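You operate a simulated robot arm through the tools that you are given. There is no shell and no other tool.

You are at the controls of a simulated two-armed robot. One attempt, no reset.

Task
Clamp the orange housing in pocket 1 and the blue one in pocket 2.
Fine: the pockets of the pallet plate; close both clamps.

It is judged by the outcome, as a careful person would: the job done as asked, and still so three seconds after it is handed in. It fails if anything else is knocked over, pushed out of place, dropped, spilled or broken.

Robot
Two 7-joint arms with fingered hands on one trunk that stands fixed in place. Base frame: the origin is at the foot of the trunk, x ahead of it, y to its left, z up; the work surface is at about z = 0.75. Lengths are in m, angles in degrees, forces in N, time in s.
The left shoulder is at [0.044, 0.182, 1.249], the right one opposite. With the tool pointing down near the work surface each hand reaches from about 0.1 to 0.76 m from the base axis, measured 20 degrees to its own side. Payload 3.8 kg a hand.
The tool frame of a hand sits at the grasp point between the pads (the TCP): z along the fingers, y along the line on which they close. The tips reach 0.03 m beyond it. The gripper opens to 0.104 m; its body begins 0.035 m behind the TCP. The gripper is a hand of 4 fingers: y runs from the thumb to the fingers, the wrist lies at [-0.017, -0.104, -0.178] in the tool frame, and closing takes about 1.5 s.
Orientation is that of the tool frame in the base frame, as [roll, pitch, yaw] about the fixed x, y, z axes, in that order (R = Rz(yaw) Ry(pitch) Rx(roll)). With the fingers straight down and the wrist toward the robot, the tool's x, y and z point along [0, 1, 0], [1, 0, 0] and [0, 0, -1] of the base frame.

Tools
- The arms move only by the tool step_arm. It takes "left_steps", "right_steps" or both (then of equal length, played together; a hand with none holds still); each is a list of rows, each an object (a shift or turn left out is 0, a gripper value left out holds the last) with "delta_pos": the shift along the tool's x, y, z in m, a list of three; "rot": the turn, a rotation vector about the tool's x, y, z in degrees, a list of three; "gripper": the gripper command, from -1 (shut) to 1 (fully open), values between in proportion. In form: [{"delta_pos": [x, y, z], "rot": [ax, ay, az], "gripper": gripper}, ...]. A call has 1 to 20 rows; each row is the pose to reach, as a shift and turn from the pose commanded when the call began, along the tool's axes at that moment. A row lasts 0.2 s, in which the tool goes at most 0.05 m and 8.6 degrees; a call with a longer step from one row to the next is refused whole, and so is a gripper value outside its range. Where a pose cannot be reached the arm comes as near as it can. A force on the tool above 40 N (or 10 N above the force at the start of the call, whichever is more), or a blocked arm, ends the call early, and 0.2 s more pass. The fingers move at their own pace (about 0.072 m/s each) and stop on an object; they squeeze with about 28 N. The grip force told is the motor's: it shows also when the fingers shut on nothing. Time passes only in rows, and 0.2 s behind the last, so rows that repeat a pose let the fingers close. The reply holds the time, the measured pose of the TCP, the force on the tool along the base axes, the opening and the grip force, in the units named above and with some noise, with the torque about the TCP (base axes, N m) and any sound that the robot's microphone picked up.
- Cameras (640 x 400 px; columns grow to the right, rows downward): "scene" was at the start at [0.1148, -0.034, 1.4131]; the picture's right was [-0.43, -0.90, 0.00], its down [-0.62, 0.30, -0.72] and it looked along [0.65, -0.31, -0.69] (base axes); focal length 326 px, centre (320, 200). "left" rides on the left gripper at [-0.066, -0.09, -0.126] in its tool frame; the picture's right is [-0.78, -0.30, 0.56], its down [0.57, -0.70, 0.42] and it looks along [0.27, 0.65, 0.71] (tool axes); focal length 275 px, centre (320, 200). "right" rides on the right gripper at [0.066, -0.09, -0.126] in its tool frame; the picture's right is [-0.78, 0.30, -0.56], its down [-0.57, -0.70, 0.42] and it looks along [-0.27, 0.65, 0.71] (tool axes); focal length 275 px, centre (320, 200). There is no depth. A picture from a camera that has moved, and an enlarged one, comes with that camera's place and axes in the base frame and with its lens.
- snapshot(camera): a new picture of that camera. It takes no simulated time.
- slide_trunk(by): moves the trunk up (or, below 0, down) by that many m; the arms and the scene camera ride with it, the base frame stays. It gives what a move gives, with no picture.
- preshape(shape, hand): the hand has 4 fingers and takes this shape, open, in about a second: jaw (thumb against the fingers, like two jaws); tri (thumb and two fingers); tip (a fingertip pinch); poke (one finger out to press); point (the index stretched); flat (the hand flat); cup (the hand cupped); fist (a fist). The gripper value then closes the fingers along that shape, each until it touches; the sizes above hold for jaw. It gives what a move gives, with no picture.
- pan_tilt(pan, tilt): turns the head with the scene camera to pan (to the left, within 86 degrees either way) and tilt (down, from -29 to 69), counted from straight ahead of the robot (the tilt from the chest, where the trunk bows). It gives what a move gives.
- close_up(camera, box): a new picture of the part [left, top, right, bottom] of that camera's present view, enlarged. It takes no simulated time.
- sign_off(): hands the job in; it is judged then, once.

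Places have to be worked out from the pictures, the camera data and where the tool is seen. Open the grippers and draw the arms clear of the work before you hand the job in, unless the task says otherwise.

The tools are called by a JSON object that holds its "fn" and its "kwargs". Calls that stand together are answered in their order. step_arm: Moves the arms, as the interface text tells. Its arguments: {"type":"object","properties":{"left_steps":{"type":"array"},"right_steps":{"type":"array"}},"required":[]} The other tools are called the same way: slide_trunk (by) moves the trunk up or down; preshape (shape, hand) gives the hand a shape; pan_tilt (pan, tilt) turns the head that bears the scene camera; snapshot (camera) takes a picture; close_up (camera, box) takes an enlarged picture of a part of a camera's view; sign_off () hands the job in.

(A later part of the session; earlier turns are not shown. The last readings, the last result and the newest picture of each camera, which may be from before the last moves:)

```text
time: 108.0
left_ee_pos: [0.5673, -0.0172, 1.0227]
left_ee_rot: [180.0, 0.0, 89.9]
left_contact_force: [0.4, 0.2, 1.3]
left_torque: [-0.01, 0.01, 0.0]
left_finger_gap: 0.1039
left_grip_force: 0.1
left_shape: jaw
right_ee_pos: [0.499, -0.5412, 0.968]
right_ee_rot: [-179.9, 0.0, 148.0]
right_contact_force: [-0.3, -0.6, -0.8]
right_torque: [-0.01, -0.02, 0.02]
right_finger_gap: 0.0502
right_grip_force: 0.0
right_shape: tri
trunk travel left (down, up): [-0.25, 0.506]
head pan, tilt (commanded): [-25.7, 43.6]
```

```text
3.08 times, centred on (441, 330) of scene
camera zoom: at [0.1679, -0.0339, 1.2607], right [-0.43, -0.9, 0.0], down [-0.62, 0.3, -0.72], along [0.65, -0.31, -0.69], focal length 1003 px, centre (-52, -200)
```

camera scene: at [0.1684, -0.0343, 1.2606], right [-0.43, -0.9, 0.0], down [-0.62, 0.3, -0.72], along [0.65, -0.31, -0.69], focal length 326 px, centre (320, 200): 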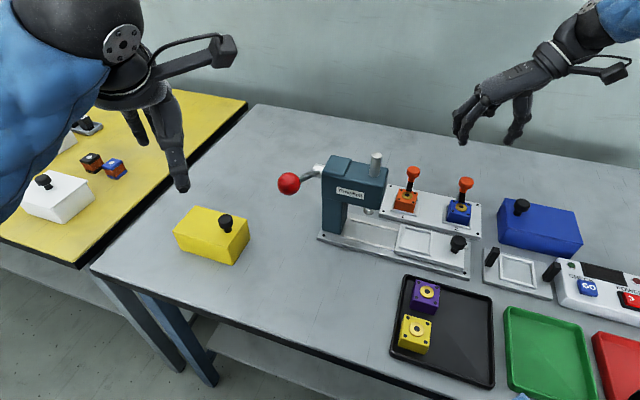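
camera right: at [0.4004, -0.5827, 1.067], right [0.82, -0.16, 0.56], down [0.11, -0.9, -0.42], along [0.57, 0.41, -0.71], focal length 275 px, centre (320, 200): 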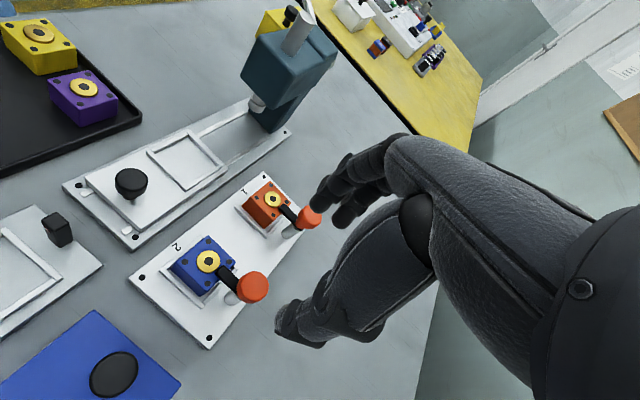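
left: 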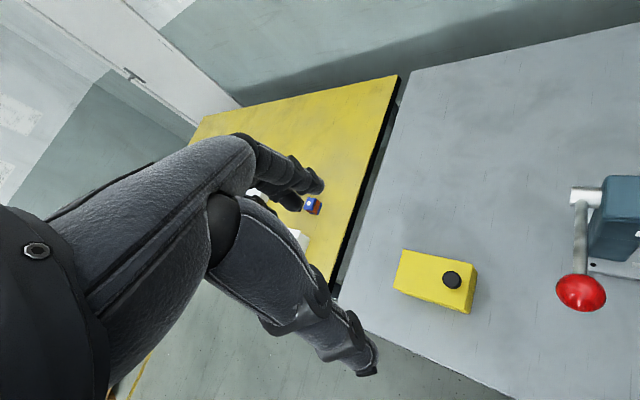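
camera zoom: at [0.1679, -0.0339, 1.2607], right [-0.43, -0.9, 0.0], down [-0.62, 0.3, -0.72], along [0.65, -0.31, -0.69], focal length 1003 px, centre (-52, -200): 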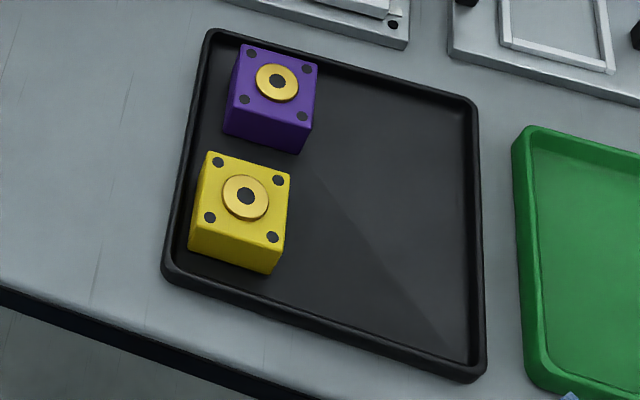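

Clamps and housings are unchanged. Yellow in the tray was nudged ~8 mm earlier; I'd like to restore it. First I raise the trunk back, which also gives the original view for comparison.

{"fn": "slide_trunk", "kwargs": {"by": 0.15}}

{"fn": "preshape", "kwargs": {"shape": "jaw", "hand": "right"}}

{"fn": "snapshot", "kwargs": {"camera": "scene"}}

{"fn": "close_up", "kwargs": {"camera": "scene", "box": [350, 280, 470, 390]}}

{"fn": "close_up", "kwargs": {"camera": "scene", "box": [340, 180, 480, 280]}}

```text
time: 109.7
left_ee_pos: [0.5668, -0.0164, 1.1735]
left_ee_rot: [-180.0, 0.0, 90.0]
left_contact_force: [0.6, 0.2, 0.7]
left_torque: [0.03, 0.04, -0.04]
left_finger_gap: 0.1035
left_grip_force: 0.0
left_shape: jaw
right_ee_pos: [0.5007, -0.5422, 1.1157]
right_ee_rot: [-180.0, 0.0, 148.0]
right_contact_force: [0.1, -0.1, -0.7]
right_torque: [-0.04, 0.03, 0.01]
right_finger_gap: 0.1035
right_grip_force: 0.0
right_shape: tri
trunk travel left (down, up): [-0.4, 0.356]
head pan, tilt (commanded): [-25.7, 43.6]
```

```text
time: 110.6
left_ee_pos: [0.5669, -0.0156, 1.1744]
left_ee_rot: [180.0, -0.1, 90.0]
left_contact_force: [-0.8, -0.9, 0.0]
left_torque: [0.03, 0.02, 0.02]
left_finger_gap: 0.1037
left_grip_force: 0.1
left_shape: jaw
right_ee_pos: [0.5008, -0.5417, 1.1159]
right_ee_rot: [-180.0, 0.0, 147.9]
right_contact_force: [0.7, -0.1, 0.4]
right_torque: [-0.02, 0.04, -0.02]
right_finger_gap: 0.1037
right_grip_force: 0.0
right_shape: jaw
trunk travel left (down, up): [-0.4, 0.356]
head pan, tilt (commanded): [-25.7, 43.6]
```

```text
taken
camera scene: at [0.1149, -0.0341, 1.413], right [-0.43, -0.9, 0.0], down [-0.62, 0.3, -0.72], along [0.65, -0.31, -0.69], focal length 326 px, centre (320, 200)
```

scene: 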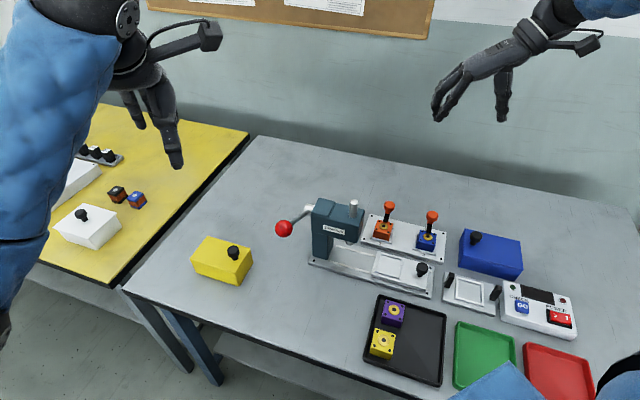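

```text
3.64 times, centred on (410, 335) of scene
camera zoom: at [0.1149, -0.0341, 1.413], right [-0.43, -0.9, 0.0], down [-0.62, 0.3, -0.72], along [0.65, -0.31, -0.69], focal length 1186 px, centre (-7, -291)
```

zoom: 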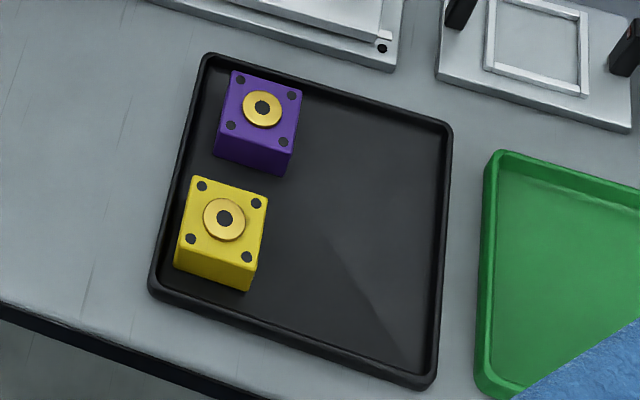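

```text
4.00 times, centred on (410, 230) of scene
camera zoom: at [0.1149, -0.0341, 1.413], right [-0.43, -0.9, 0.0], down [-0.62, 0.3, -0.72], along [0.65, -0.31, -0.69], focal length 1304 px, centre (-40, 80)
```

zoom: 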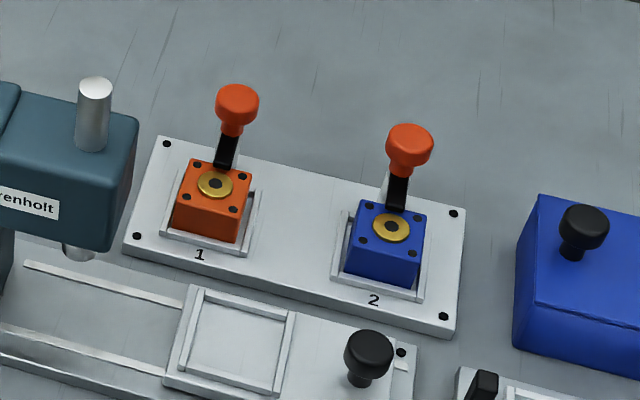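

Compared with the start, everything is in place except yellow, shifted ~9 mm toward the left rim inside its tray. I'll drag it back the same way I moved blue: hand at yaw 135 over the tray first.

{"fn": "step_arm", "kwargs": {"right_steps": [{"delta_pos": [0.0398, 0.0172, 0], "rot": [0, 0, 1.6], "gripper": 0.5}, {"delta_pos": [0.0795, 0.0344, 0], "rot": [0, 0, 3.2], "gripper": 0.5}, {"delta_pos": [0.1193, 0.0516, 0], "rot": [0, 0, 4.9], "gripper": 0.08}, {"delta_pos": [0.159, 0.0688, 0], "rot": [0, 0, 6.5], "gripper": 0.08}, {"delta_pos": [0.1988, 0.0859, 0], "rot": [0, 0, 8.1], "gripper": 0.08}, {"delta_pos": [0.2385, 0.1031, 0], "rot": [0, 0, 9.7], "gripper": 0.08}, {"delta_pos": [0.2783, 0.1203, 0], "rot": [0, 0, 11.4], "gripper": 0.08}, {"delta_pos": [0.318, 0.1375, 0], "rot": [0, 0, 13], "gripper": 0.08}, {"delta_pos": [0.318, 0.1375, 0.045], "rot": [0, 0, 13], "gripper": 0.08}, {"delta_pos": [0.318, 0.1375, 0.09], "rot": [0, 0, 13], "gripper": 0.08}, {"delta_pos": [0.318, 0.1375, 0.135], "rot": [0, 0, 13], "gripper": 0.08}, {"delta_pos": [0.318, 0.1375, 0.18], "rot": [0, 0, 13], "gripper": 0.08}, {"delta_pos": [0.318, 0.1375, 0.216], "rot": [0, 0, 13], "gripper": 0.08}, {"delta_pos": [0.318, 0.1375, 0.216], "rot": [0, 0, 13], "gripper": 0.08}]}}

{"fn": "step_arm", "kwargs": {"right_steps": [{"rot": [5, 0, 0]}, {"rot": [10, 0, 0]}, {"rot": [10, 0, 0]}]}}

{"fn": "close_up", "kwargs": {"camera": "scene", "box": [344, 285, 456, 365]}}

{"fn": "snapshot", "kwargs": {"camera": "right"}}

```text
time: 113.6
left_ee_pos: [0.565, -0.0158, 1.1742]
left_ee_rot: [180.0, -0.1, 90.0]
left_contact_force: [-0.2, -0.1, 0.2]
left_torque: [0.03, -0.01, -0.03]
left_finger_gap: 0.1039
left_grip_force: 0.0
left_shape: jaw
right_ee_pos: [0.3025, -0.2564, 0.9008]
right_ee_rot: [-180.0, 0.3, 135.0]
right_contact_force: [-0.3, 0.5, -0.3]
right_torque: [-0.02, -0.01, 0.03]
right_finger_gap: 0.0564
right_grip_force: 0.0
right_shape: jaw
right hand out of reach, approached as far as the arm can: row 8, 9, 10, 11
trunk travel left (down, up): [-0.4, 0.356]
head pan, tilt (commanded): [-25.7, 43.6]
```

```text
time: 114.4
left_ee_pos: [0.5669, -0.016, 1.1735]
left_ee_rot: [179.9, 0.0, 90.0]
left_contact_force: [-0.5, -0.5, -0.8]
left_torque: [-0.04, 0.01, 0.0]
left_finger_gap: 0.1037
left_grip_force: 0.1
left_shape: jaw
right_ee_pos: [0.3031, -0.2556, 0.9001]
right_ee_rot: [-169.9, 0.0, 135.0]
right_contact_force: [0.2, -0.6, 1.3]
right_torque: [-0.01, -0.02, 0.0]
right_finger_gap: 0.0563
right_grip_force: 0.0
right_shape: jaw
trunk travel left (down, up): [-0.4, 0.356]
head pan, tilt (commanded): [-25.7, 43.6]
```

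```text
5.00 times, centred on (400, 325) of scene
camera zoom: at [0.1146, -0.0343, 1.4131], right [-0.43, -0.9, 0.0], down [-0.62, 0.3, -0.72], along [0.65, -0.31, -0.69], focal length 1630 px, centre (-80, -425)
```

zoom: 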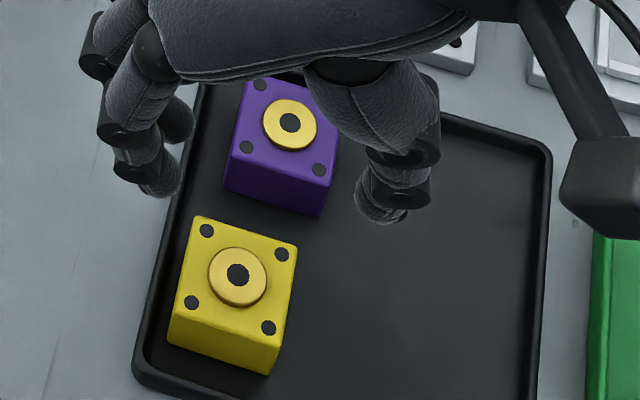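

```text
taken
camera right: at [0.2091, -0.2562, 1.0387], right [0.82, -0.27, 0.5], down [-0.14, -0.95, -0.3], along [0.55, 0.18, -0.82], focal length 275 px, centre (320, 200)
```

right: 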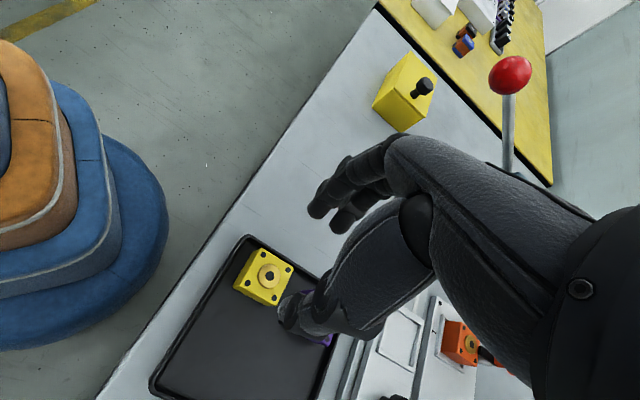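

Yellow is 3 mm behind and the fingers will come down over the left rim beside it. I descend to z≈0.80 and look.

{"fn": "step_arm", "kwargs": {"right_steps": [{"delta_pos": [0, 0.0069, 0.0394]}, {"delta_pos": [0, 0.0122, 0.069]}, {"delta_pos": [0, 0.0156, 0.0886]}, {"delta_pos": [0, 0.0174, 0.0985]}, {"delta_pos": [0, 0.0174, 0.0985]}]}}

{"fn": "close_up", "kwargs": {"camera": "scene", "box": [352, 305, 432, 365]}}

{"fn": "close_up", "kwargs": {"camera": "right", "box": [220, 180, 340, 300]}}

```text
time: 115.6
left_ee_pos: [0.5667, -0.0173, 1.1737]
left_ee_rot: [-180.0, 0.1, 89.9]
left_contact_force: [-0.4, -0.2, -0.2]
left_torque: [0.03, 0.04, -0.01]
left_finger_gap: 0.1034
left_grip_force: 0.0
left_shape: jaw
right_ee_pos: [0.3065, -0.2661, 0.8381]
right_ee_rot: [-170.1, 0.0, 135.0]
right_contact_force: [-0.1, -0.1, -0.5]
right_torque: [0.02, -0.03, 0.0]
right_finger_gap: 0.0566
right_grip_force: 0.0
right_shape: jaw
right hand out of reach, approached as far as the arm can: row 2, 3, 4, 5
trunk travel left (down, up): [-0.4, 0.356]
head pan, tilt (commanded): [-25.7, 43.6]
```

```text
6.67 times, centred on (392, 335) of scene
camera zoom: at [0.1144, -0.0347, 1.4131], right [-0.43, -0.9, 0.0], down [-0.62, 0.3, -0.72], along [0.65, -0.31, -0.69], focal length 2174 px, centre (-160, -700)
```

zoom: 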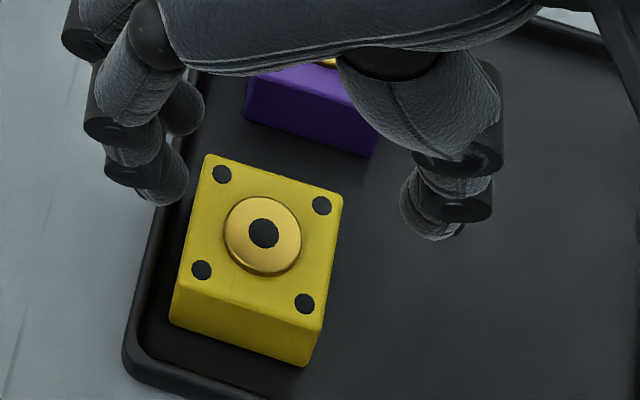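

```text
3.33 times, centred on (280, 240) of right
camera zoom: at [0.2126, -0.2662, 0.978], right [0.82, -0.27, 0.5], down [-0.14, -0.95, -0.3], along [0.55, 0.18, -0.82], focal length 918 px, centre (453, 67)
```

zoom: 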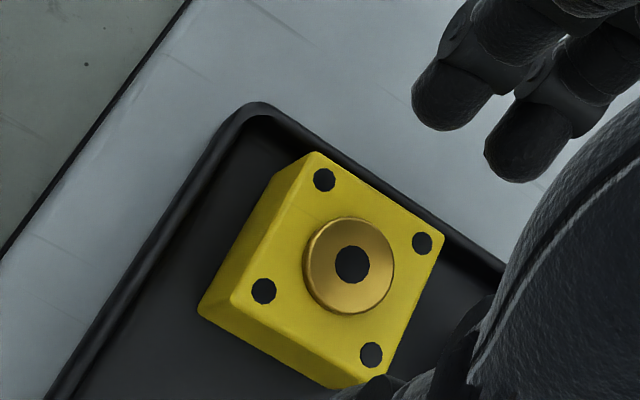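

The right hand can't get down there at yaw 135. Alternative: since the boss is round, I can pinch yellow's boss from above at a comfortable yaw and slide it back ~9 mm without lifting. I rise, level, and turn to yaw 95.

{"fn": "step_arm", "kwargs": {"right_steps": [{"delta_pos": [0, -0.0052, -0.0295], "rot": [-5, 0, 0]}, {"delta_pos": [0, -0.0104, -0.0591], "rot": [-10, 0, 0]}, {"delta_pos": [0, -0.0104, -0.0591], "rot": [-10, 0, 0]}]}}

{"fn": "step_arm", "kwargs": {"right_steps": [{"rot": [0, 0, 8]}, {"rot": [0, 0, 16]}, {"rot": [0, 0, 24]}, {"rot": [0, 0, 32]}, {"rot": [0, 0, 40]}, {"rot": [0, 0, 40]}]}}

{"fn": "preshape", "kwargs": {"shape": "tri", "hand": "right"}}

{"fn": "close_up", "kwargs": {"camera": "right", "box": [160, 160, 340, 320]}}

{"fn": "close_up", "kwargs": {"camera": "scene", "box": [344, 265, 456, 365]}}

```text
time: 116.4
left_ee_pos: [0.5689, -0.0154, 1.1731]
left_ee_rot: [179.9, -0.1, 89.9]
left_contact_force: [-0.2, 1.1, 0.5]
left_torque: [0.0, -0.03, -0.02]
left_finger_gap: 0.1036
left_grip_force: 0.1
left_shape: jaw
right_ee_pos: [0.3096, -0.2659, 0.8989]
right_ee_rot: [-180.0, 0.0, 135.0]
right_contact_force: [0.1, -0.2, -1.0]
right_torque: [-0.03, -0.04, 0.02]
right_finger_gap: 0.0566
right_grip_force: 0.1
right_shape: jaw
trunk travel left (down, up): [-0.4, 0.356]
head pan, tilt (commanded): [-25.7, 43.6]
```

```text
time: 117.8
left_ee_pos: [0.5664, -0.0176, 1.1743]
left_ee_rot: [-180.0, 0.0, 90.0]
left_contact_force: [0.2, -0.4, -0.1]
left_torque: [0.0, 0.0, 0.02]
left_finger_gap: 0.1036
left_grip_force: 0.0
left_shape: jaw
right_ee_pos: [0.3157, -0.2693, 0.8909]
right_ee_rot: [180.0, 0.0, 94.9]
right_contact_force: [-0.2, -0.1, 0.6]
right_torque: [0.03, 0.0, 0.01]
right_finger_gap: 0.0563
right_grip_force: 0.0
right_shape: jaw
right hand out of reach, approached as far as the arm can: row 4, 5, 6
trunk travel left (down, up): [-0.4, 0.356]
head pan, tilt (commanded): [-25.7, 43.6]
```

```text
time: 118.7
left_ee_pos: [0.5651, -0.0161, 1.1733]
left_ee_rot: [179.9, 0.0, 89.9]
left_contact_force: [0.6, 0.6, 0.3]
left_torque: [0.0, -0.02, -0.01]
left_finger_gap: 0.1039
left_grip_force: 0.1
left_shape: jaw
right_ee_pos: [0.3159, -0.2688, 0.8928]
right_ee_rot: [-180.0, 0.0, 95.0]
right_contact_force: [1.0, 0.2, 0.7]
right_torque: [-0.02, 0.03, -0.04]
right_finger_gap: 0.1035
right_grip_force: 0.1
right_shape: tri
trunk travel left (down, up): [-0.4, 0.356]
head pan, tilt (commanded): [-25.7, 43.6]
```

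```text
2.50 times, centred on (250, 240) of right
camera zoom: at [0.2207, -0.2108, 1.0175], right [0.36, -0.75, 0.56], down [-0.65, -0.63, -0.42], along [0.67, -0.21, -0.71], focal length 688 px, centre (495, 100)
```

zoom: 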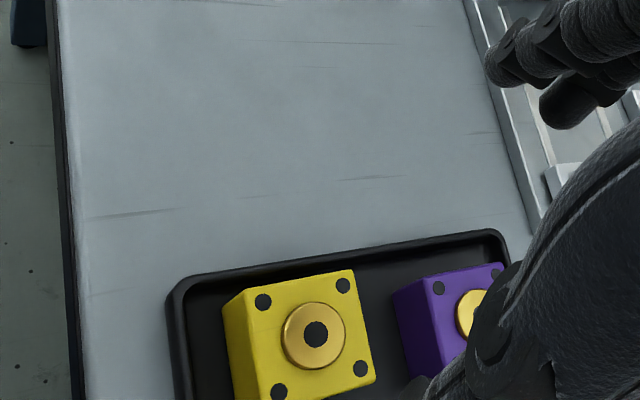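

```text
4.00 times, centred on (400, 315) of scene
camera zoom: at [0.1148, -0.0341, 1.4131], right [-0.43, -0.9, 0.0], down [-0.62, 0.3, -0.72], along [0.65, -0.31, -0.69], focal length 1304 px, centre (0, -260)
```

zoom: 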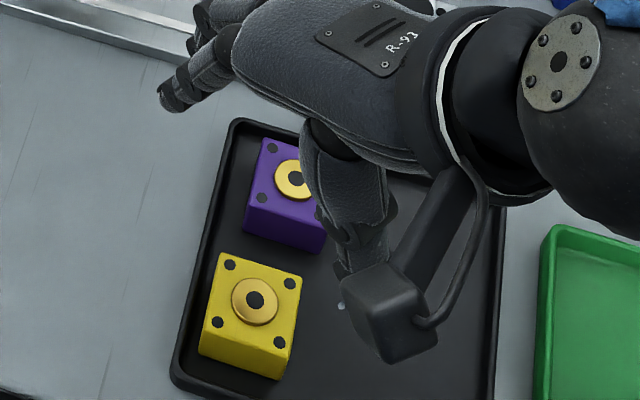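

The right arm is near its limits here because it is folded. Raising the trunk should unfold it: I raise it 0.15 m, then bring the hand down over yellow at yaw 110.

{"fn": "slide_trunk", "kwargs": {"by": 0.15}}

{"fn": "step_arm", "kwargs": {"right_steps": [{"delta_pos": [0.0014, -0.0026, 0.03], "rot": [0, 0, -4], "gripper": 0.2}, {"delta_pos": [0.0027, -0.0052, 0.06], "rot": [0, 0, -8], "gripper": 0.2}, {"delta_pos": [0.004, -0.0078, 0.1], "rot": [0, 0, -12], "gripper": 0.2}, {"delta_pos": [0.0054, -0.0104, 0.14], "rot": [0, 0, -15], "gripper": 0.2}, {"delta_pos": [0.0054, -0.0104, 0.18], "rot": [0, 0, -15], "gripper": 0.2}, {"delta_pos": [0.0054, -0.0104, 0.202], "rot": [0, 0, -15], "gripper": 0.2}, {"delta_pos": [0.0054, -0.0104, 0.202], "rot": [0, 0, -15], "gripper": 0.2}]}}

{"fn": "close_up", "kwargs": {"camera": "right", "box": [180, 160, 360, 320]}}

{"fn": "snapshot", "kwargs": {"camera": "scene"}}

```text
time: 120.5
left_ee_pos: [0.5671, -0.017, 1.3225]
left_ee_rot: [-179.8, -0.1, 90.0]
left_contact_force: [0.4, 0.6, -0.8]
left_torque: [-0.02, -0.03, -0.02]
left_finger_gap: 0.1035
left_grip_force: 0.0
left_shape: jaw
right_ee_pos: [0.3162, -0.2694, 1.0427]
right_ee_rot: [-180.0, 0.1, 94.9]
right_contact_force: [-0.3, -0.5, 0.7]
right_torque: [0.0, 0.01, -0.02]
right_finger_gap: 0.1038
right_grip_force: 0.0
right_shape: tri
trunk travel left (down, up): [-0.55, 0.206]
head pan, tilt (commanded): [-25.7, 43.6]
```

```text
time: 122.0
left_ee_pos: [0.5671, -0.0163, 1.3229]
left_ee_rot: [-180.0, 0.0, 89.9]
left_contact_force: [0.5, -0.4, 0.5]
left_torque: [0.01, -0.01, -0.02]
left_finger_gap: 0.1036
left_grip_force: 0.0
left_shape: jaw
right_ee_pos: [0.3255, -0.2987, 1.0129]
right_ee_rot: [-180.0, 0.0, 110.0]
right_contact_force: [-0.4, 0.5, -0.4]
right_torque: [-0.02, -0.02, 0.0]
right_finger_gap: 0.0628
right_grip_force: 0.0
right_shape: tri
right hand out of reach, approached as far as the arm can: row 1, 2, 3, 4, 5, 6, 7
trunk travel left (down, up): [-0.55, 0.206]
head pan, tilt (commanded): [-25.7, 43.6]
```

```text
2.50 times, centred on (270, 240) of right
camera zoom: at [0.2183, -0.2667, 1.138], right [0.54, -0.63, 0.56], down [-0.46, -0.78, -0.42], along [0.7, -0.03, -0.71], focal length 688 px, centre (445, 100)
```

zoom: 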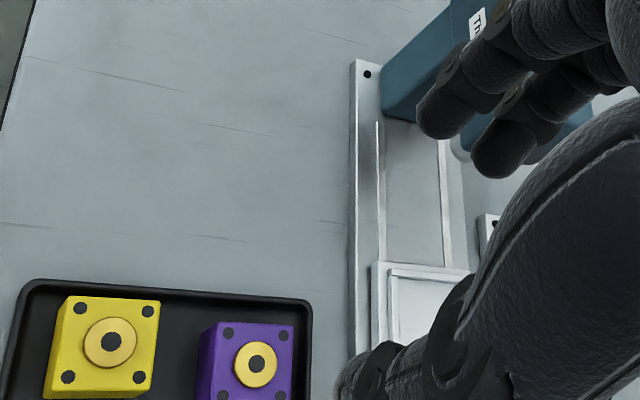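

```text
taken
camera scene: at [0.0905, -0.0341, 1.5639], right [-0.43, -0.9, 0.0], down [-0.62, 0.3, -0.72], along [0.65, -0.31, -0.69], focal length 326 px, centre (320, 200)
```

scene: 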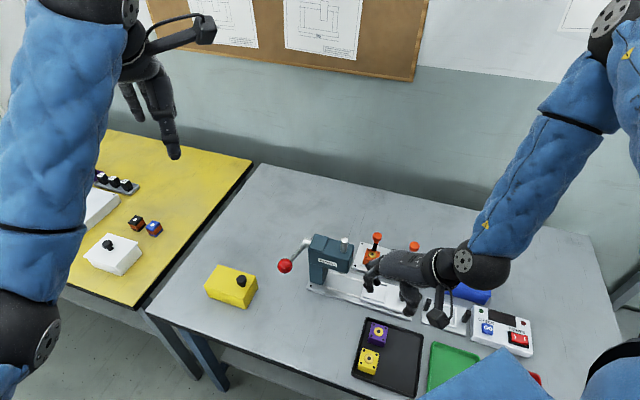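

Raising makes it worse; lowering is the right direction (flatter forearm). I raise the hand 0.2 m and then lower the trunk 0.30 m (to −0.15, as used before).

{"fn": "step_arm", "kwargs": {"right_steps": [{"delta_pos": [0, 0, -0.05]}, {"delta_pos": [0, 0, -0.1]}, {"delta_pos": [0, 0, -0.15]}, {"delta_pos": [0, 0, -0.2]}, {"delta_pos": [0, 0, -0.2]}]}}

{"fn": "slide_trunk", "kwargs": {"by": -0.3}}

{"fn": "snapshot", "kwargs": {"camera": "scene"}}

```text
time: 123.2
left_ee_pos: [0.5681, -0.0165, 1.3235]
left_ee_rot: [-179.9, 0.0, 90.0]
left_contact_force: [0.2, -0.2, -0.2]
left_torque: [-0.01, 0.03, 0.01]
left_finger_gap: 0.1036
left_grip_force: 0.1
left_shape: jaw
right_ee_pos: [0.3402, -0.3125, 1.2115]
right_ee_rot: [-179.9, 0.1, 110.0]
right_contact_force: [0.0, -0.5, -0.8]
right_torque: [-0.02, 0.02, 0.03]
right_finger_gap: 0.0626
right_grip_force: 0.1
right_shape: tri
right hand out of reach, approached as far as the arm can: row 3, 4, 5
trunk travel left (down, up): [-0.55, 0.206]
head pan, tilt (commanded): [-25.7, 43.6]
```

```text
time: 126.2
left_ee_pos: [0.5884, -0.0153, 0.9797]
left_ee_rot: [-175.2, 0.0, 90.0]
left_contact_force: [-0.6, -0.1, -0.3]
left_torque: [0.0, 0.02, 0.0]
left_finger_gap: 0.1035
left_grip_force: 0.0
left_shape: jaw
right_ee_pos: [0.3655, -0.3104, 0.8625]
right_ee_rot: [-171.3, -3.1, 109.9]
right_contact_force: [-0.8, 0.0, 0.7]
right_torque: [0.01, 0.01, 0.0]
right_finger_gap: 0.0627
right_grip_force: 0.2
right_shape: tri
trunk travel left (down, up): [-0.25, 0.506]
head pan, tilt (commanded): [-25.7, 43.6]
```

```text
taken
camera scene: at [0.1677, -0.034, 1.2609], right [-0.43, -0.9, 0.0], down [-0.62, 0.3, -0.72], along [0.65, -0.31, -0.69], focal length 326 px, centre (320, 200)
```

scene: 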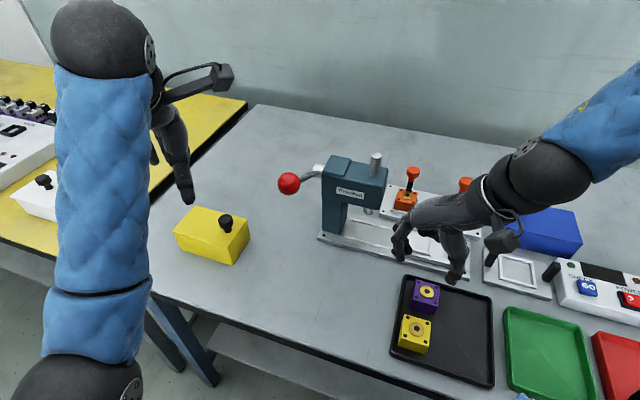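

The trunk move also tilted the hand a little. I level it and rise to ~0.90, then move above yellow.

{"fn": "step_arm", "kwargs": {"right_steps": [{"delta_pos": [0, -0.003, -0.02], "rot": [-4.3, -1.5, 0.1]}, {"delta_pos": [0, -0.006, -0.04], "rot": [-8.7, -3.1, 0.2]}, {"delta_pos": [0, -0.006, -0.04], "rot": [-8.7, -3.1, 0.2]}]}}

{"fn": "close_up", "kwargs": {"camera": "right", "box": [120, 160, 340, 340]}}

```text
time: 127.0
left_ee_pos: [0.5899, -0.0156, 0.9798]
left_ee_rot: [-175.2, 0.0, 90.0]
left_contact_force: [0.0, 1.0, -0.1]
left_torque: [0.03, -0.02, 0.01]
left_finger_gap: 0.104
left_grip_force: 0.0
left_shape: jaw
right_ee_pos: [0.3901, -0.3275, 0.8996]
right_ee_rot: [180.0, -0.1, 109.9]
right_contact_force: [0.1, 0.2, -0.6]
right_torque: [-0.01, 0.01, -0.01]
right_finger_gap: 0.0628
right_grip_force: 0.0
right_shape: tri
right hand out of reach, approached as far as the arm can: row 1, 2, 3
trunk travel left (down, up): [-0.25, 0.506]
head pan, tilt (commanded): [-25.7, 43.6]
```

```text
2.22 times, centred on (230, 250) of right
camera zoom: at [0.2836, -0.296, 1.0255], right [0.54, -0.63, 0.56], down [-0.47, -0.78, -0.43], along [0.7, -0.03, -0.71], focal length 612 px, centre (520, 89)
```

zoom: 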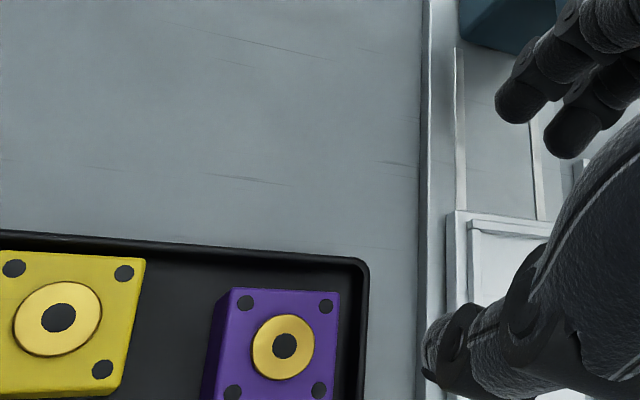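

Still limited at that yaw. With the wrist to the right (yaw ~165) yellow should be easier: I return the trunk to its original height and try that once.

{"fn": "slide_trunk", "kwargs": {"by": 0.15}}

{"fn": "step_arm", "kwargs": {"right_steps": [{"rot": [0, 0, -8]}, {"rot": [0, 0, -16]}, {"rot": [0, 0, -24]}, {"rot": [0, 0, -32]}, {"rot": [0, 0, -40]}, {"rot": [0, 0, -48]}, {"rot": [0, 0, -55]}, {"rot": [0, 0, -55]}]}}

{"fn": "snapshot", "kwargs": {"camera": "scene"}}

```text
time: 128.8
left_ee_pos: [0.5903, -0.0161, 1.1282]
left_ee_rot: [-175.1, 0.1, 90.0]
left_contact_force: [-0.2, -0.4, -0.2]
left_torque: [0.03, -0.02, -0.02]
left_finger_gap: 0.1036
left_grip_force: 0.1
left_shape: jaw
right_ee_pos: [0.3918, -0.3301, 1.0488]
right_ee_rot: [-180.0, -0.1, 109.8]
right_contact_force: [0.7, 0.0, -0.2]
right_torque: [0.0, -0.01, 0.01]
right_finger_gap: 0.0626
right_grip_force: 0.0
right_shape: tri
trunk travel left (down, up): [-0.4, 0.356]
head pan, tilt (commanded): [-25.7, 43.6]
```

```text
time: 130.6
left_ee_pos: [0.5901, -0.0161, 1.129]
left_ee_rot: [-175.1, 0.1, 89.9]
left_contact_force: [-0.8, 0.3, -1.3]
left_torque: [0.03, 0.0, -0.01]
left_finger_gap: 0.1038
left_grip_force: 0.1
left_shape: jaw
right_ee_pos: [0.3901, -0.33, 1.0496]
right_ee_rot: [-180.0, -0.1, 165.0]
right_contact_force: [-0.3, 0.0, -0.2]
right_torque: [-0.01, 0.0, -0.02]
right_finger_gap: 0.0629
right_grip_force: 0.1
right_shape: tri
trunk travel left (down, up): [-0.4, 0.356]
head pan, tilt (commanded): [-25.7, 43.6]
```

```text
taken
camera scene: at [0.1147, -0.034, 1.4131], right [-0.43, -0.9, 0.0], down [-0.62, 0.3, -0.72], along [0.65, -0.31, -0.69], focal length 326 px, centre (320, 200)
```

scene: 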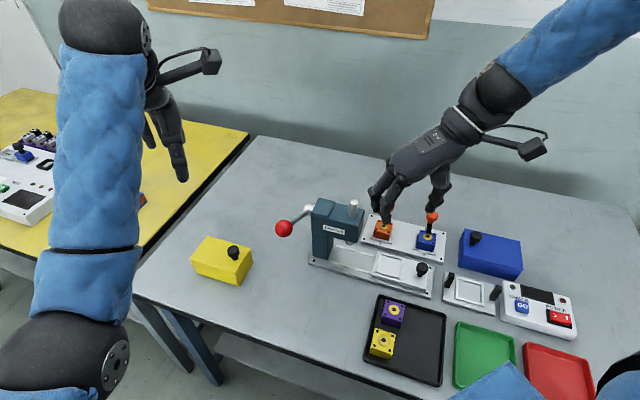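

Yaw 165 works here. I move over yellow and come down to z≈0.87 to see whether it is reachable.

{"fn": "step_arm", "kwargs": {"right_steps": [{"delta_pos": [0.0332, 0.0137, 0]}, {"delta_pos": [0.0664, 0.0274, 0]}, {"delta_pos": [0.0996, 0.0411, 0]}, {"delta_pos": [0.0996, 0.0411, 0.045]}, {"delta_pos": [0.0996, 0.0411, 0.09]}, {"delta_pos": [0.0996, 0.0411, 0.135]}, {"delta_pos": [0.0996, 0.0411, 0.179]}, {"delta_pos": [0.0996, 0.0411, 0.179]}]}}

{"fn": "close_up", "kwargs": {"camera": "right", "box": [160, 140, 380, 320]}}

{"fn": "close_up", "kwargs": {"camera": "scene", "box": [344, 275, 456, 375]}}

```text
time: 132.4
left_ee_pos: [0.5908, -0.0154, 1.1292]
left_ee_rot: [-175.2, 0.0, 90.0]
left_contact_force: [0.0, 0.3, 0.1]
left_torque: [0.01, -0.01, 0.0]
left_finger_gap: 0.1038
left_grip_force: 0.0
left_shape: jaw
right_ee_pos: [0.3082, -0.2643, 0.871]
right_ee_rot: [180.0, 0.0, 164.7]
right_contact_force: [-0.3, 0.0, 1.1]
right_torque: [-0.02, -0.03, 0.04]
right_finger_gap: 0.0627
right_grip_force: 0.1
right_shape: tri
trunk travel left (down, up): [-0.4, 0.356]
head pan, tilt (commanded): [-25.7, 43.6]
```

```text
2.22 times, centred on (270, 230) of right
camera zoom: at [0.2202, -0.3332, 0.9958], right [0.83, 0.08, 0.56], down [0.37, -0.83, -0.42], along [0.43, 0.56, -0.71], focal length 612 px, centre (431, 133)
```

zoom: 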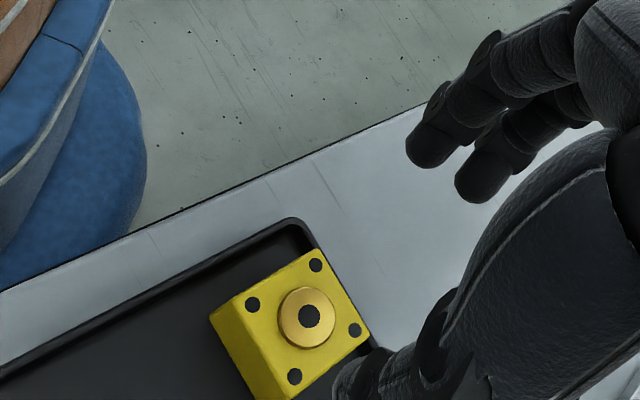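

```text
4.00 times, centred on (400, 325) of scene
camera zoom: at [0.1146, -0.0337, 1.4131], right [-0.43, -0.9, 0.0], down [-0.62, 0.3, -0.72], along [0.65, -0.31, -0.69], focal length 1304 px, centre (0, -300)
```

zoom: 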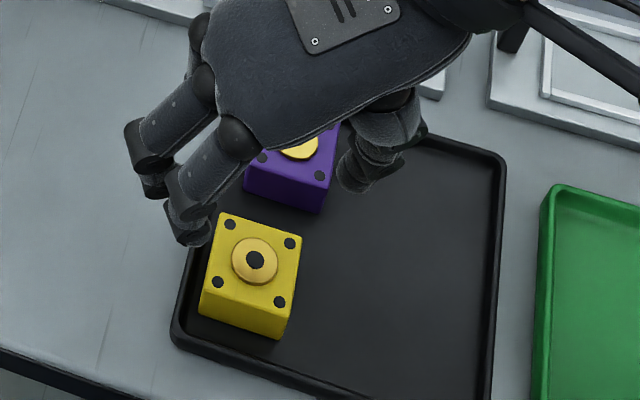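

Reachable, and yellow's boss is within 4 mm of the TCP. I narrow the fingers to ~32 mm around the boss (22 mm), tilt 5° to equalise the tips, and descend to just above the housing top.

{"fn": "step_arm", "kwargs": {"right_steps": [{"delta_pos": [0.002, -0.004, 0], "rot": [5, 0, 0], "gripper": -0.39}, {"delta_pos": [0.002, -0.004, 0.015], "rot": [5, 0, 0], "gripper": -0.39}, {"delta_pos": [0.002, -0.004, 0.03], "rot": [5, 0, 0], "gripper": -0.39}, {"delta_pos": [0.002, -0.004, 0.045], "rot": [5, 0, 0], "gripper": -0.39}, {"delta_pos": [0.002, -0.004, 0.052], "rot": [5, 0, 0], "gripper": -0.39}, {"delta_pos": [0.002, -0.004, 0.052], "rot": [5, 0, 0], "gripper": -0.39}]}}

{"fn": "close_up", "kwargs": {"camera": "right", "box": [220, 160, 360, 300]}}

{"fn": "close_up", "kwargs": {"camera": "scene", "box": [352, 295, 432, 365]}}

```text
time: 133.8
left_ee_pos: [0.5893, -0.0164, 1.1299]
left_ee_rot: [-175.2, -0.1, 90.0]
left_contact_force: [0.9, 0.5, 0.5]
left_torque: [-0.01, -0.02, -0.02]
left_finger_gap: 0.1034
left_grip_force: 0.0
left_shape: jaw
right_ee_pos: [0.304, -0.2668, 0.8491]
right_ee_rot: [-175.0, -0.1, 164.9]
right_contact_force: [-0.3, 0.4, 0.5]
right_torque: [-0.02, 0.01, -0.01]
right_finger_gap: 0.0325
right_grip_force: 0.0
right_shape: tri
right hand out of reach, approached as far as the arm can: row 3, 4, 5, 6
trunk travel left (down, up): [-0.4, 0.356]
head pan, tilt (commanded): [-25.7, 43.6]
```

```text
2.86 times, centred on (290, 230) of right
camera zoom: at [0.2198, -0.3257, 0.9805], right [0.84, 0.13, 0.53], down [0.36, -0.86, -0.36], along [0.41, 0.5, -0.77], focal length 786 px, centre (406, 114)
```

zoom: 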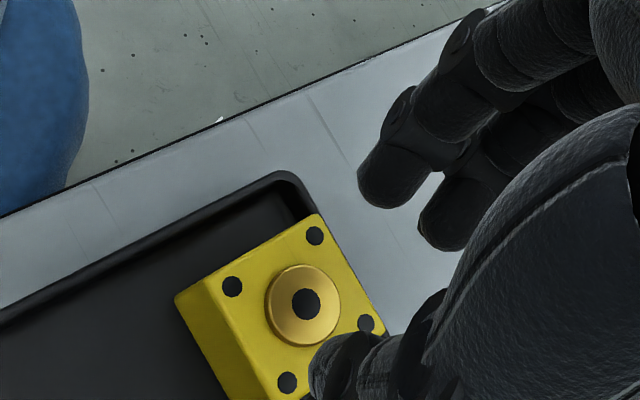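

```text
5.71 times, centred on (392, 330) of scene
camera zoom: at [0.1148, -0.0341, 1.4131], right [-0.43, -0.9, 0.0], down [-0.62, 0.3, -0.72], along [0.65, -0.31, -0.69], focal length 1863 px, centre (-91, -543)
```

zoom: 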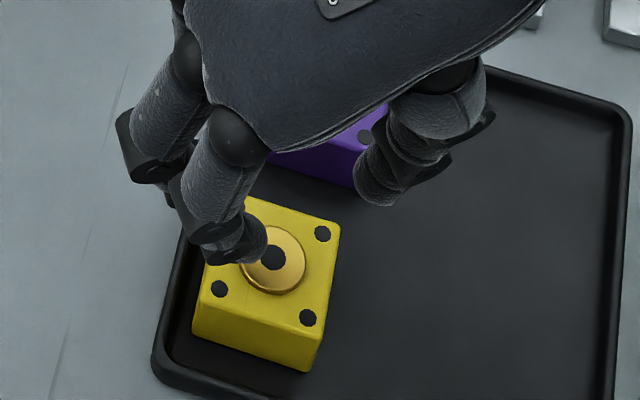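

It stops at z≈0.85 here. A small trunk drop should give the missing height: I raise the hand 5 cm, lower the trunk 6 cm, and try again.

{"fn": "step_arm", "kwargs": {"right_steps": [{"delta_pos": [0, -0.0022, -0.025]}, {"delta_pos": [0, -0.0044, -0.05]}, {"delta_pos": [0, -0.0044, -0.05]}]}}

{"fn": "slide_trunk", "kwargs": {"by": -0.07}}

{"fn": "close_up", "kwargs": {"camera": "scene", "box": [352, 275, 464, 365]}}

{"fn": "close_up", "kwargs": {"camera": "right", "box": [180, 160, 360, 320]}}

```text
time: 134.6
left_ee_pos: [0.5902, -0.0171, 1.1294]
left_ee_rot: [-175.1, -0.1, 90.0]
left_contact_force: [0.5, 0.7, -0.2]
left_torque: [0.02, 0.01, -0.01]
left_finger_gap: 0.1037
left_grip_force: 0.0
left_shape: jaw
right_ee_pos: [0.3029, -0.2685, 0.8994]
right_ee_rot: [-175.0, -0.1, 164.8]
right_contact_force: [-0.1, 0.1, 0.4]
right_torque: [0.02, 0.02, 0.0]
right_finger_gap: 0.0318
right_grip_force: 0.2
right_shape: tri
trunk travel left (down, up): [-0.4, 0.356]
head pan, tilt (commanded): [-25.7, 43.6]
```

```text
time: 135.7
left_ee_pos: [0.5896, -0.0156, 1.0601]
left_ee_rot: [-175.3, 0.0, 90.0]
left_contact_force: [0.6, 0.1, -0.1]
left_torque: [-0.03, -0.02, -0.04]
left_finger_gap: 0.1035
left_grip_force: 0.1
left_shape: jaw
right_ee_pos: [0.3035, -0.2657, 0.8295]
right_ee_rot: [-175.1, -0.1, 164.7]
right_contact_force: [0.0, -0.6, 0.0]
right_torque: [0.0, -0.04, 0.01]
right_finger_gap: 0.032
right_grip_force: 0.1
right_shape: tri
trunk travel left (down, up): [-0.33, 0.426]
head pan, tilt (commanded): [-25.7, 43.6]
```

```text
4.44 times, centred on (408, 320) of scene
camera zoom: at [0.1351, -0.0339, 1.3425], right [-0.43, -0.9, 0.0], down [-0.62, 0.3, -0.72], along [0.65, -0.31, -0.69], focal length 1449 px, centre (-71, -333)
```

zoom: 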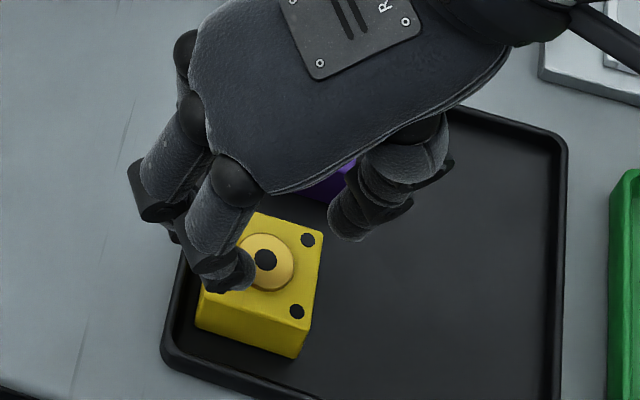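

```text
2.50 times, centred on (270, 240) of right
camera zoom: at [0.2182, -0.3241, 0.9614], right [0.84, 0.13, 0.53], down [0.36, -0.86, -0.36], along [0.41, 0.49, -0.77], focal length 688 px, centre (445, 100)
```

zoom: 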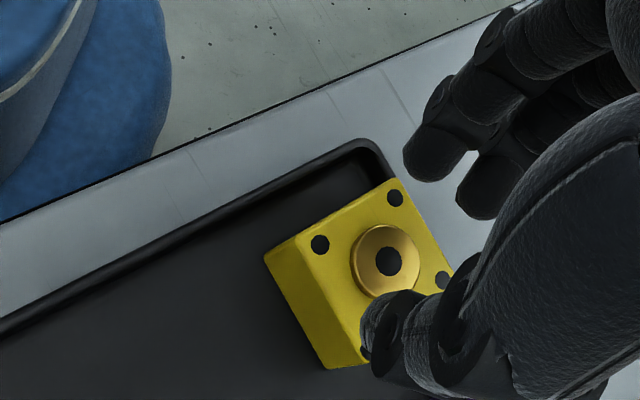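

Now at z≈0.83 with the boss centred within 2 mm. I descend in small steps until the tips nearly touch the housing top.

{"fn": "step_arm", "kwargs": {"right_steps": [{"delta_pos": [-0.002, -0.0005, 0.007]}, {"delta_pos": [-0.002, 0.0003, 0.0145]}, {"delta_pos": [-0.002, 0.0006, 0.0175]}, {"delta_pos": [-0.002, 0.0007, 0.0195]}, {"delta_pos": [-0.002, 0.0007, 0.0195]}]}}

{"fn": "close_up", "kwargs": {"camera": "scene", "box": [368, 295, 432, 355]}}

{"fn": "close_up", "kwargs": {"camera": "right", "box": [240, 160, 360, 290]}}

```text
time: 136.9
left_ee_pos: [0.5902, -0.0156, 1.0602]
left_ee_rot: [-175.2, 0.0, 89.9]
left_contact_force: [-0.2, -0.4, 0.8]
left_torque: [0.01, -0.04, -0.03]
left_finger_gap: 0.1037
left_grip_force: 0.0
left_shape: jaw
right_ee_pos: [0.305, -0.2682, 0.8083]
right_ee_rot: [-175.0, -0.1, 164.8]
right_contact_force: [-0.8, -1.1, 0.0]
right_torque: [0.0, -0.01, 0.0]
right_finger_gap: 0.0318
right_grip_force: 0.1
right_shape: tri
trunk travel left (down, up): [-0.33, 0.426]
head pan, tilt (commanded): [-25.7, 43.6]
```

```text
6.67 times, centred on (400, 325) of scene
camera zoom: at [0.1358, -0.034, 1.3423], right [-0.43, -0.9, 0.0], down [-0.62, 0.3, -0.72], along [0.65, -0.31, -0.69], focal length 2174 px, centre (-213, -633)
```

zoom: 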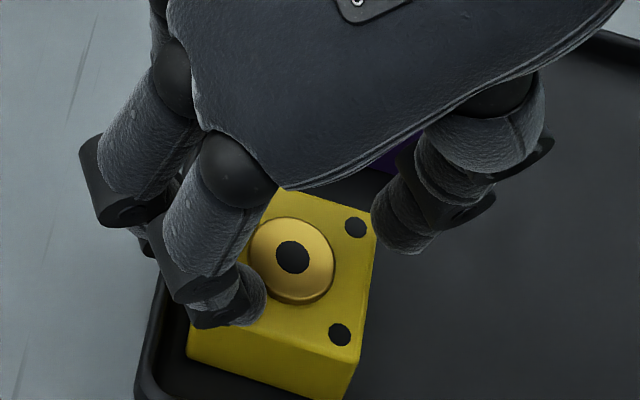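

```text
3.08 times, centred on (300, 225) of right
camera zoom: at [0.2207, -0.326, 0.9407], right [0.84, 0.13, 0.53], down [0.36, -0.86, -0.36], along [0.41, 0.49, -0.77], focal length 847 px, centre (382, 123)
```

zoom: 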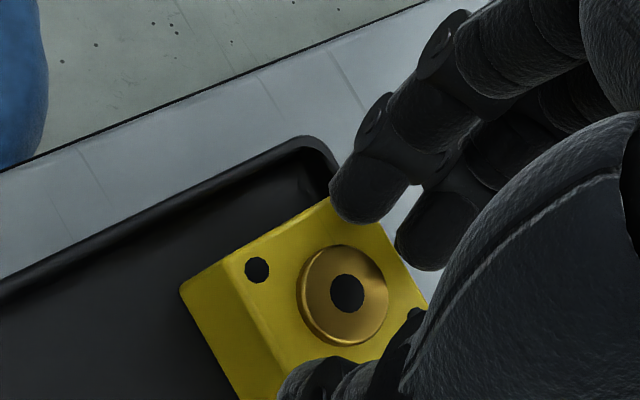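

The tips are around the boss, just above the housing top, force-free. The middle finger lies exactly behind the boss in the push direction, so I lower 1 mm and slide the hand ~12 mm toward −e1, then check how far yellow moved.

{"fn": "step_arm", "kwargs": {"right_steps": [{"delta_pos": [0, 0.0001, 0.001]}, {"delta_pos": [0.001, -0.0017, 0.0012]}, {"delta_pos": [0.002, -0.0034, 0.0013]}, {"delta_pos": [0.003, -0.0051, 0.0015]}, {"delta_pos": [0.004, -0.0068, 0.0016]}, {"delta_pos": [0.005, -0.0086, 0.0018]}, {"delta_pos": [0.006, -0.0103, 0.0019]}, {"delta_pos": [0.006, -0.0103, 0.0019]}]}}

{"fn": "close_up", "kwargs": {"camera": "scene", "box": [368, 295, 432, 355]}}

{"fn": "close_up", "kwargs": {"camera": "right", "box": [240, 160, 360, 290]}}

```text
time: 138.7
left_ee_pos: [0.5892, -0.0162, 1.0584]
left_ee_rot: [-175.2, 0.0, 90.0]
left_contact_force: [0.5, 0.0, 0.7]
left_torque: [0.01, -0.01, -0.03]
left_finger_gap: 0.1037
left_grip_force: 0.1
left_shape: jaw
right_ee_pos: [0.2964, -0.2781, 0.8078]
right_ee_rot: [-175.1, -0.1, 164.9]
right_contact_force: [0.0, 0.1, 0.9]
right_torque: [0.03, 0.04, 0.0]
right_finger_gap: 0.0323
right_grip_force: 0.0
right_shape: tri
trunk travel left (down, up): [-0.33, 0.426]
head pan, tilt (commanded): [-25.7, 43.6]
```

```text
6.67 times, centred on (400, 325) of scene
camera zoom: at [0.1359, -0.0339, 1.3423], right [-0.43, -0.9, 0.0], down [-0.62, 0.3, -0.72], along [0.65, -0.31, -0.69], focal length 2174 px, centre (-213, -633)
```

zoom: 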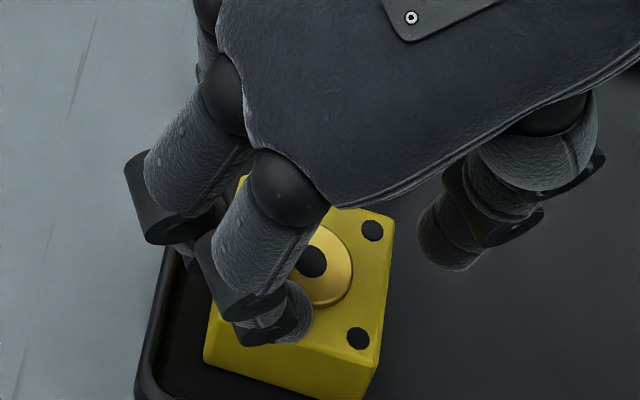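

```text
3.08 times, centred on (300, 225) of right
camera zoom: at [0.2122, -0.3345, 0.9401], right [0.84, 0.13, 0.53], down [0.36, -0.86, -0.36], along [0.41, 0.5, -0.77], focal length 847 px, centre (382, 123)
```

zoom: 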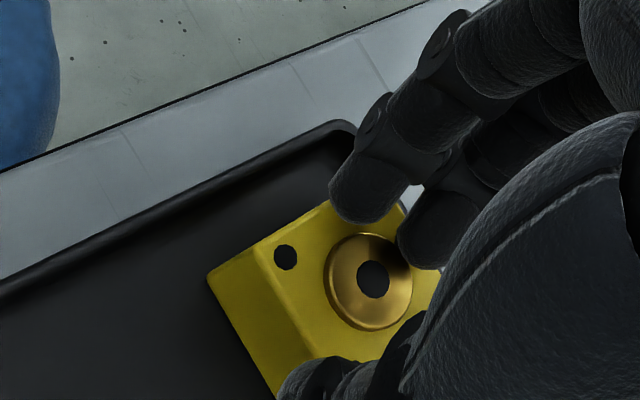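

Yellow slid about 5 mm back without turning. I push 3.5 mm more.

{"fn": "step_arm", "kwargs": {"right_steps": [{"delta_pos": [0.0009, -0.0015, 0.0001]}, {"delta_pos": [0.0017, -0.003, 0.0003]}, {"delta_pos": [0.0017, -0.003, 0.0003]}]}}

{"fn": "step_arm", "kwargs": {"right_steps": [{"delta_pos": [-0.002, 0.0035, -0.0003]}, {"delta_pos": [-0.003, 0.005, -0.01]}, {"delta_pos": [-0.003, 0.003, -0.04]}, {"delta_pos": [-0.003, 0.0, -0.08]}, {"delta_pos": [-0.003, 0.0, -0.12]}, {"delta_pos": [-0.003, 0.0, -0.12]}]}}

{"fn": "snapshot", "kwargs": {"camera": "scene"}}

```text
time: 139.5
left_ee_pos: [0.5905, -0.0163, 1.0597]
left_ee_rot: [-175.1, 0.0, 90.0]
left_contact_force: [0.1, -0.6, -0.9]
left_torque: [0.01, -0.02, 0.02]
left_finger_gap: 0.1037
left_grip_force: 0.1
left_shape: jaw
right_ee_pos: [0.294, -0.2792, 0.808]
right_ee_rot: [-175.2, -0.1, 165.0]
right_contact_force: [0.1, 0.0, 0.7]
right_torque: [0.01, -0.02, -0.01]
right_finger_gap: 0.0322
right_grip_force: 0.0
right_shape: tri
trunk travel left (down, up): [-0.33, 0.426]
head pan, tilt (commanded): [-25.7, 43.6]
```

```text
time: 140.9
left_ee_pos: [0.5899, -0.0156, 1.0592]
left_ee_rot: [-175.2, 0.1, 90.0]
left_contact_force: [-0.9, 0.2, 0.8]
left_torque: [-0.02, -0.01, 0.01]
left_finger_gap: 0.1039
left_grip_force: 0.2
left_shape: jaw
right_ee_pos: [0.2989, -0.27, 0.9276]
right_ee_rot: [-175.1, -0.1, 164.8]
right_contact_force: [-0.6, -0.1, -0.4]
right_torque: [-0.04, 0.02, 0.01]
right_finger_gap: 0.0322
right_grip_force: 0.0
right_shape: tri
trunk travel left (down, up): [-0.33, 0.426]
head pan, tilt (commanded): [-25.7, 43.6]
```

```text
taken
camera scene: at [0.1363, -0.0347, 1.3422], right [-0.43, -0.9, 0.0], down [-0.62, 0.3, -0.72], along [0.65, -0.31, -0.69], focal length 326 px, centre (320, 200)
```

scene: 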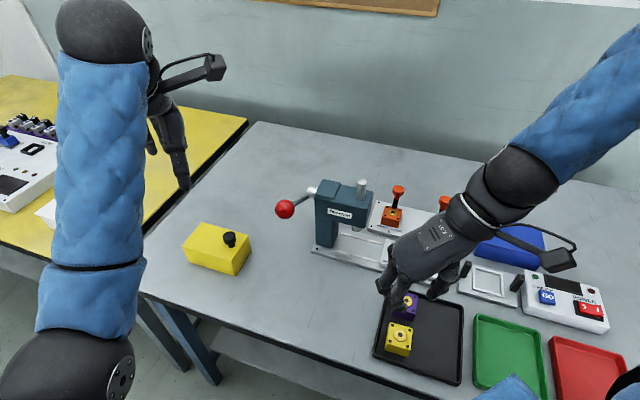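

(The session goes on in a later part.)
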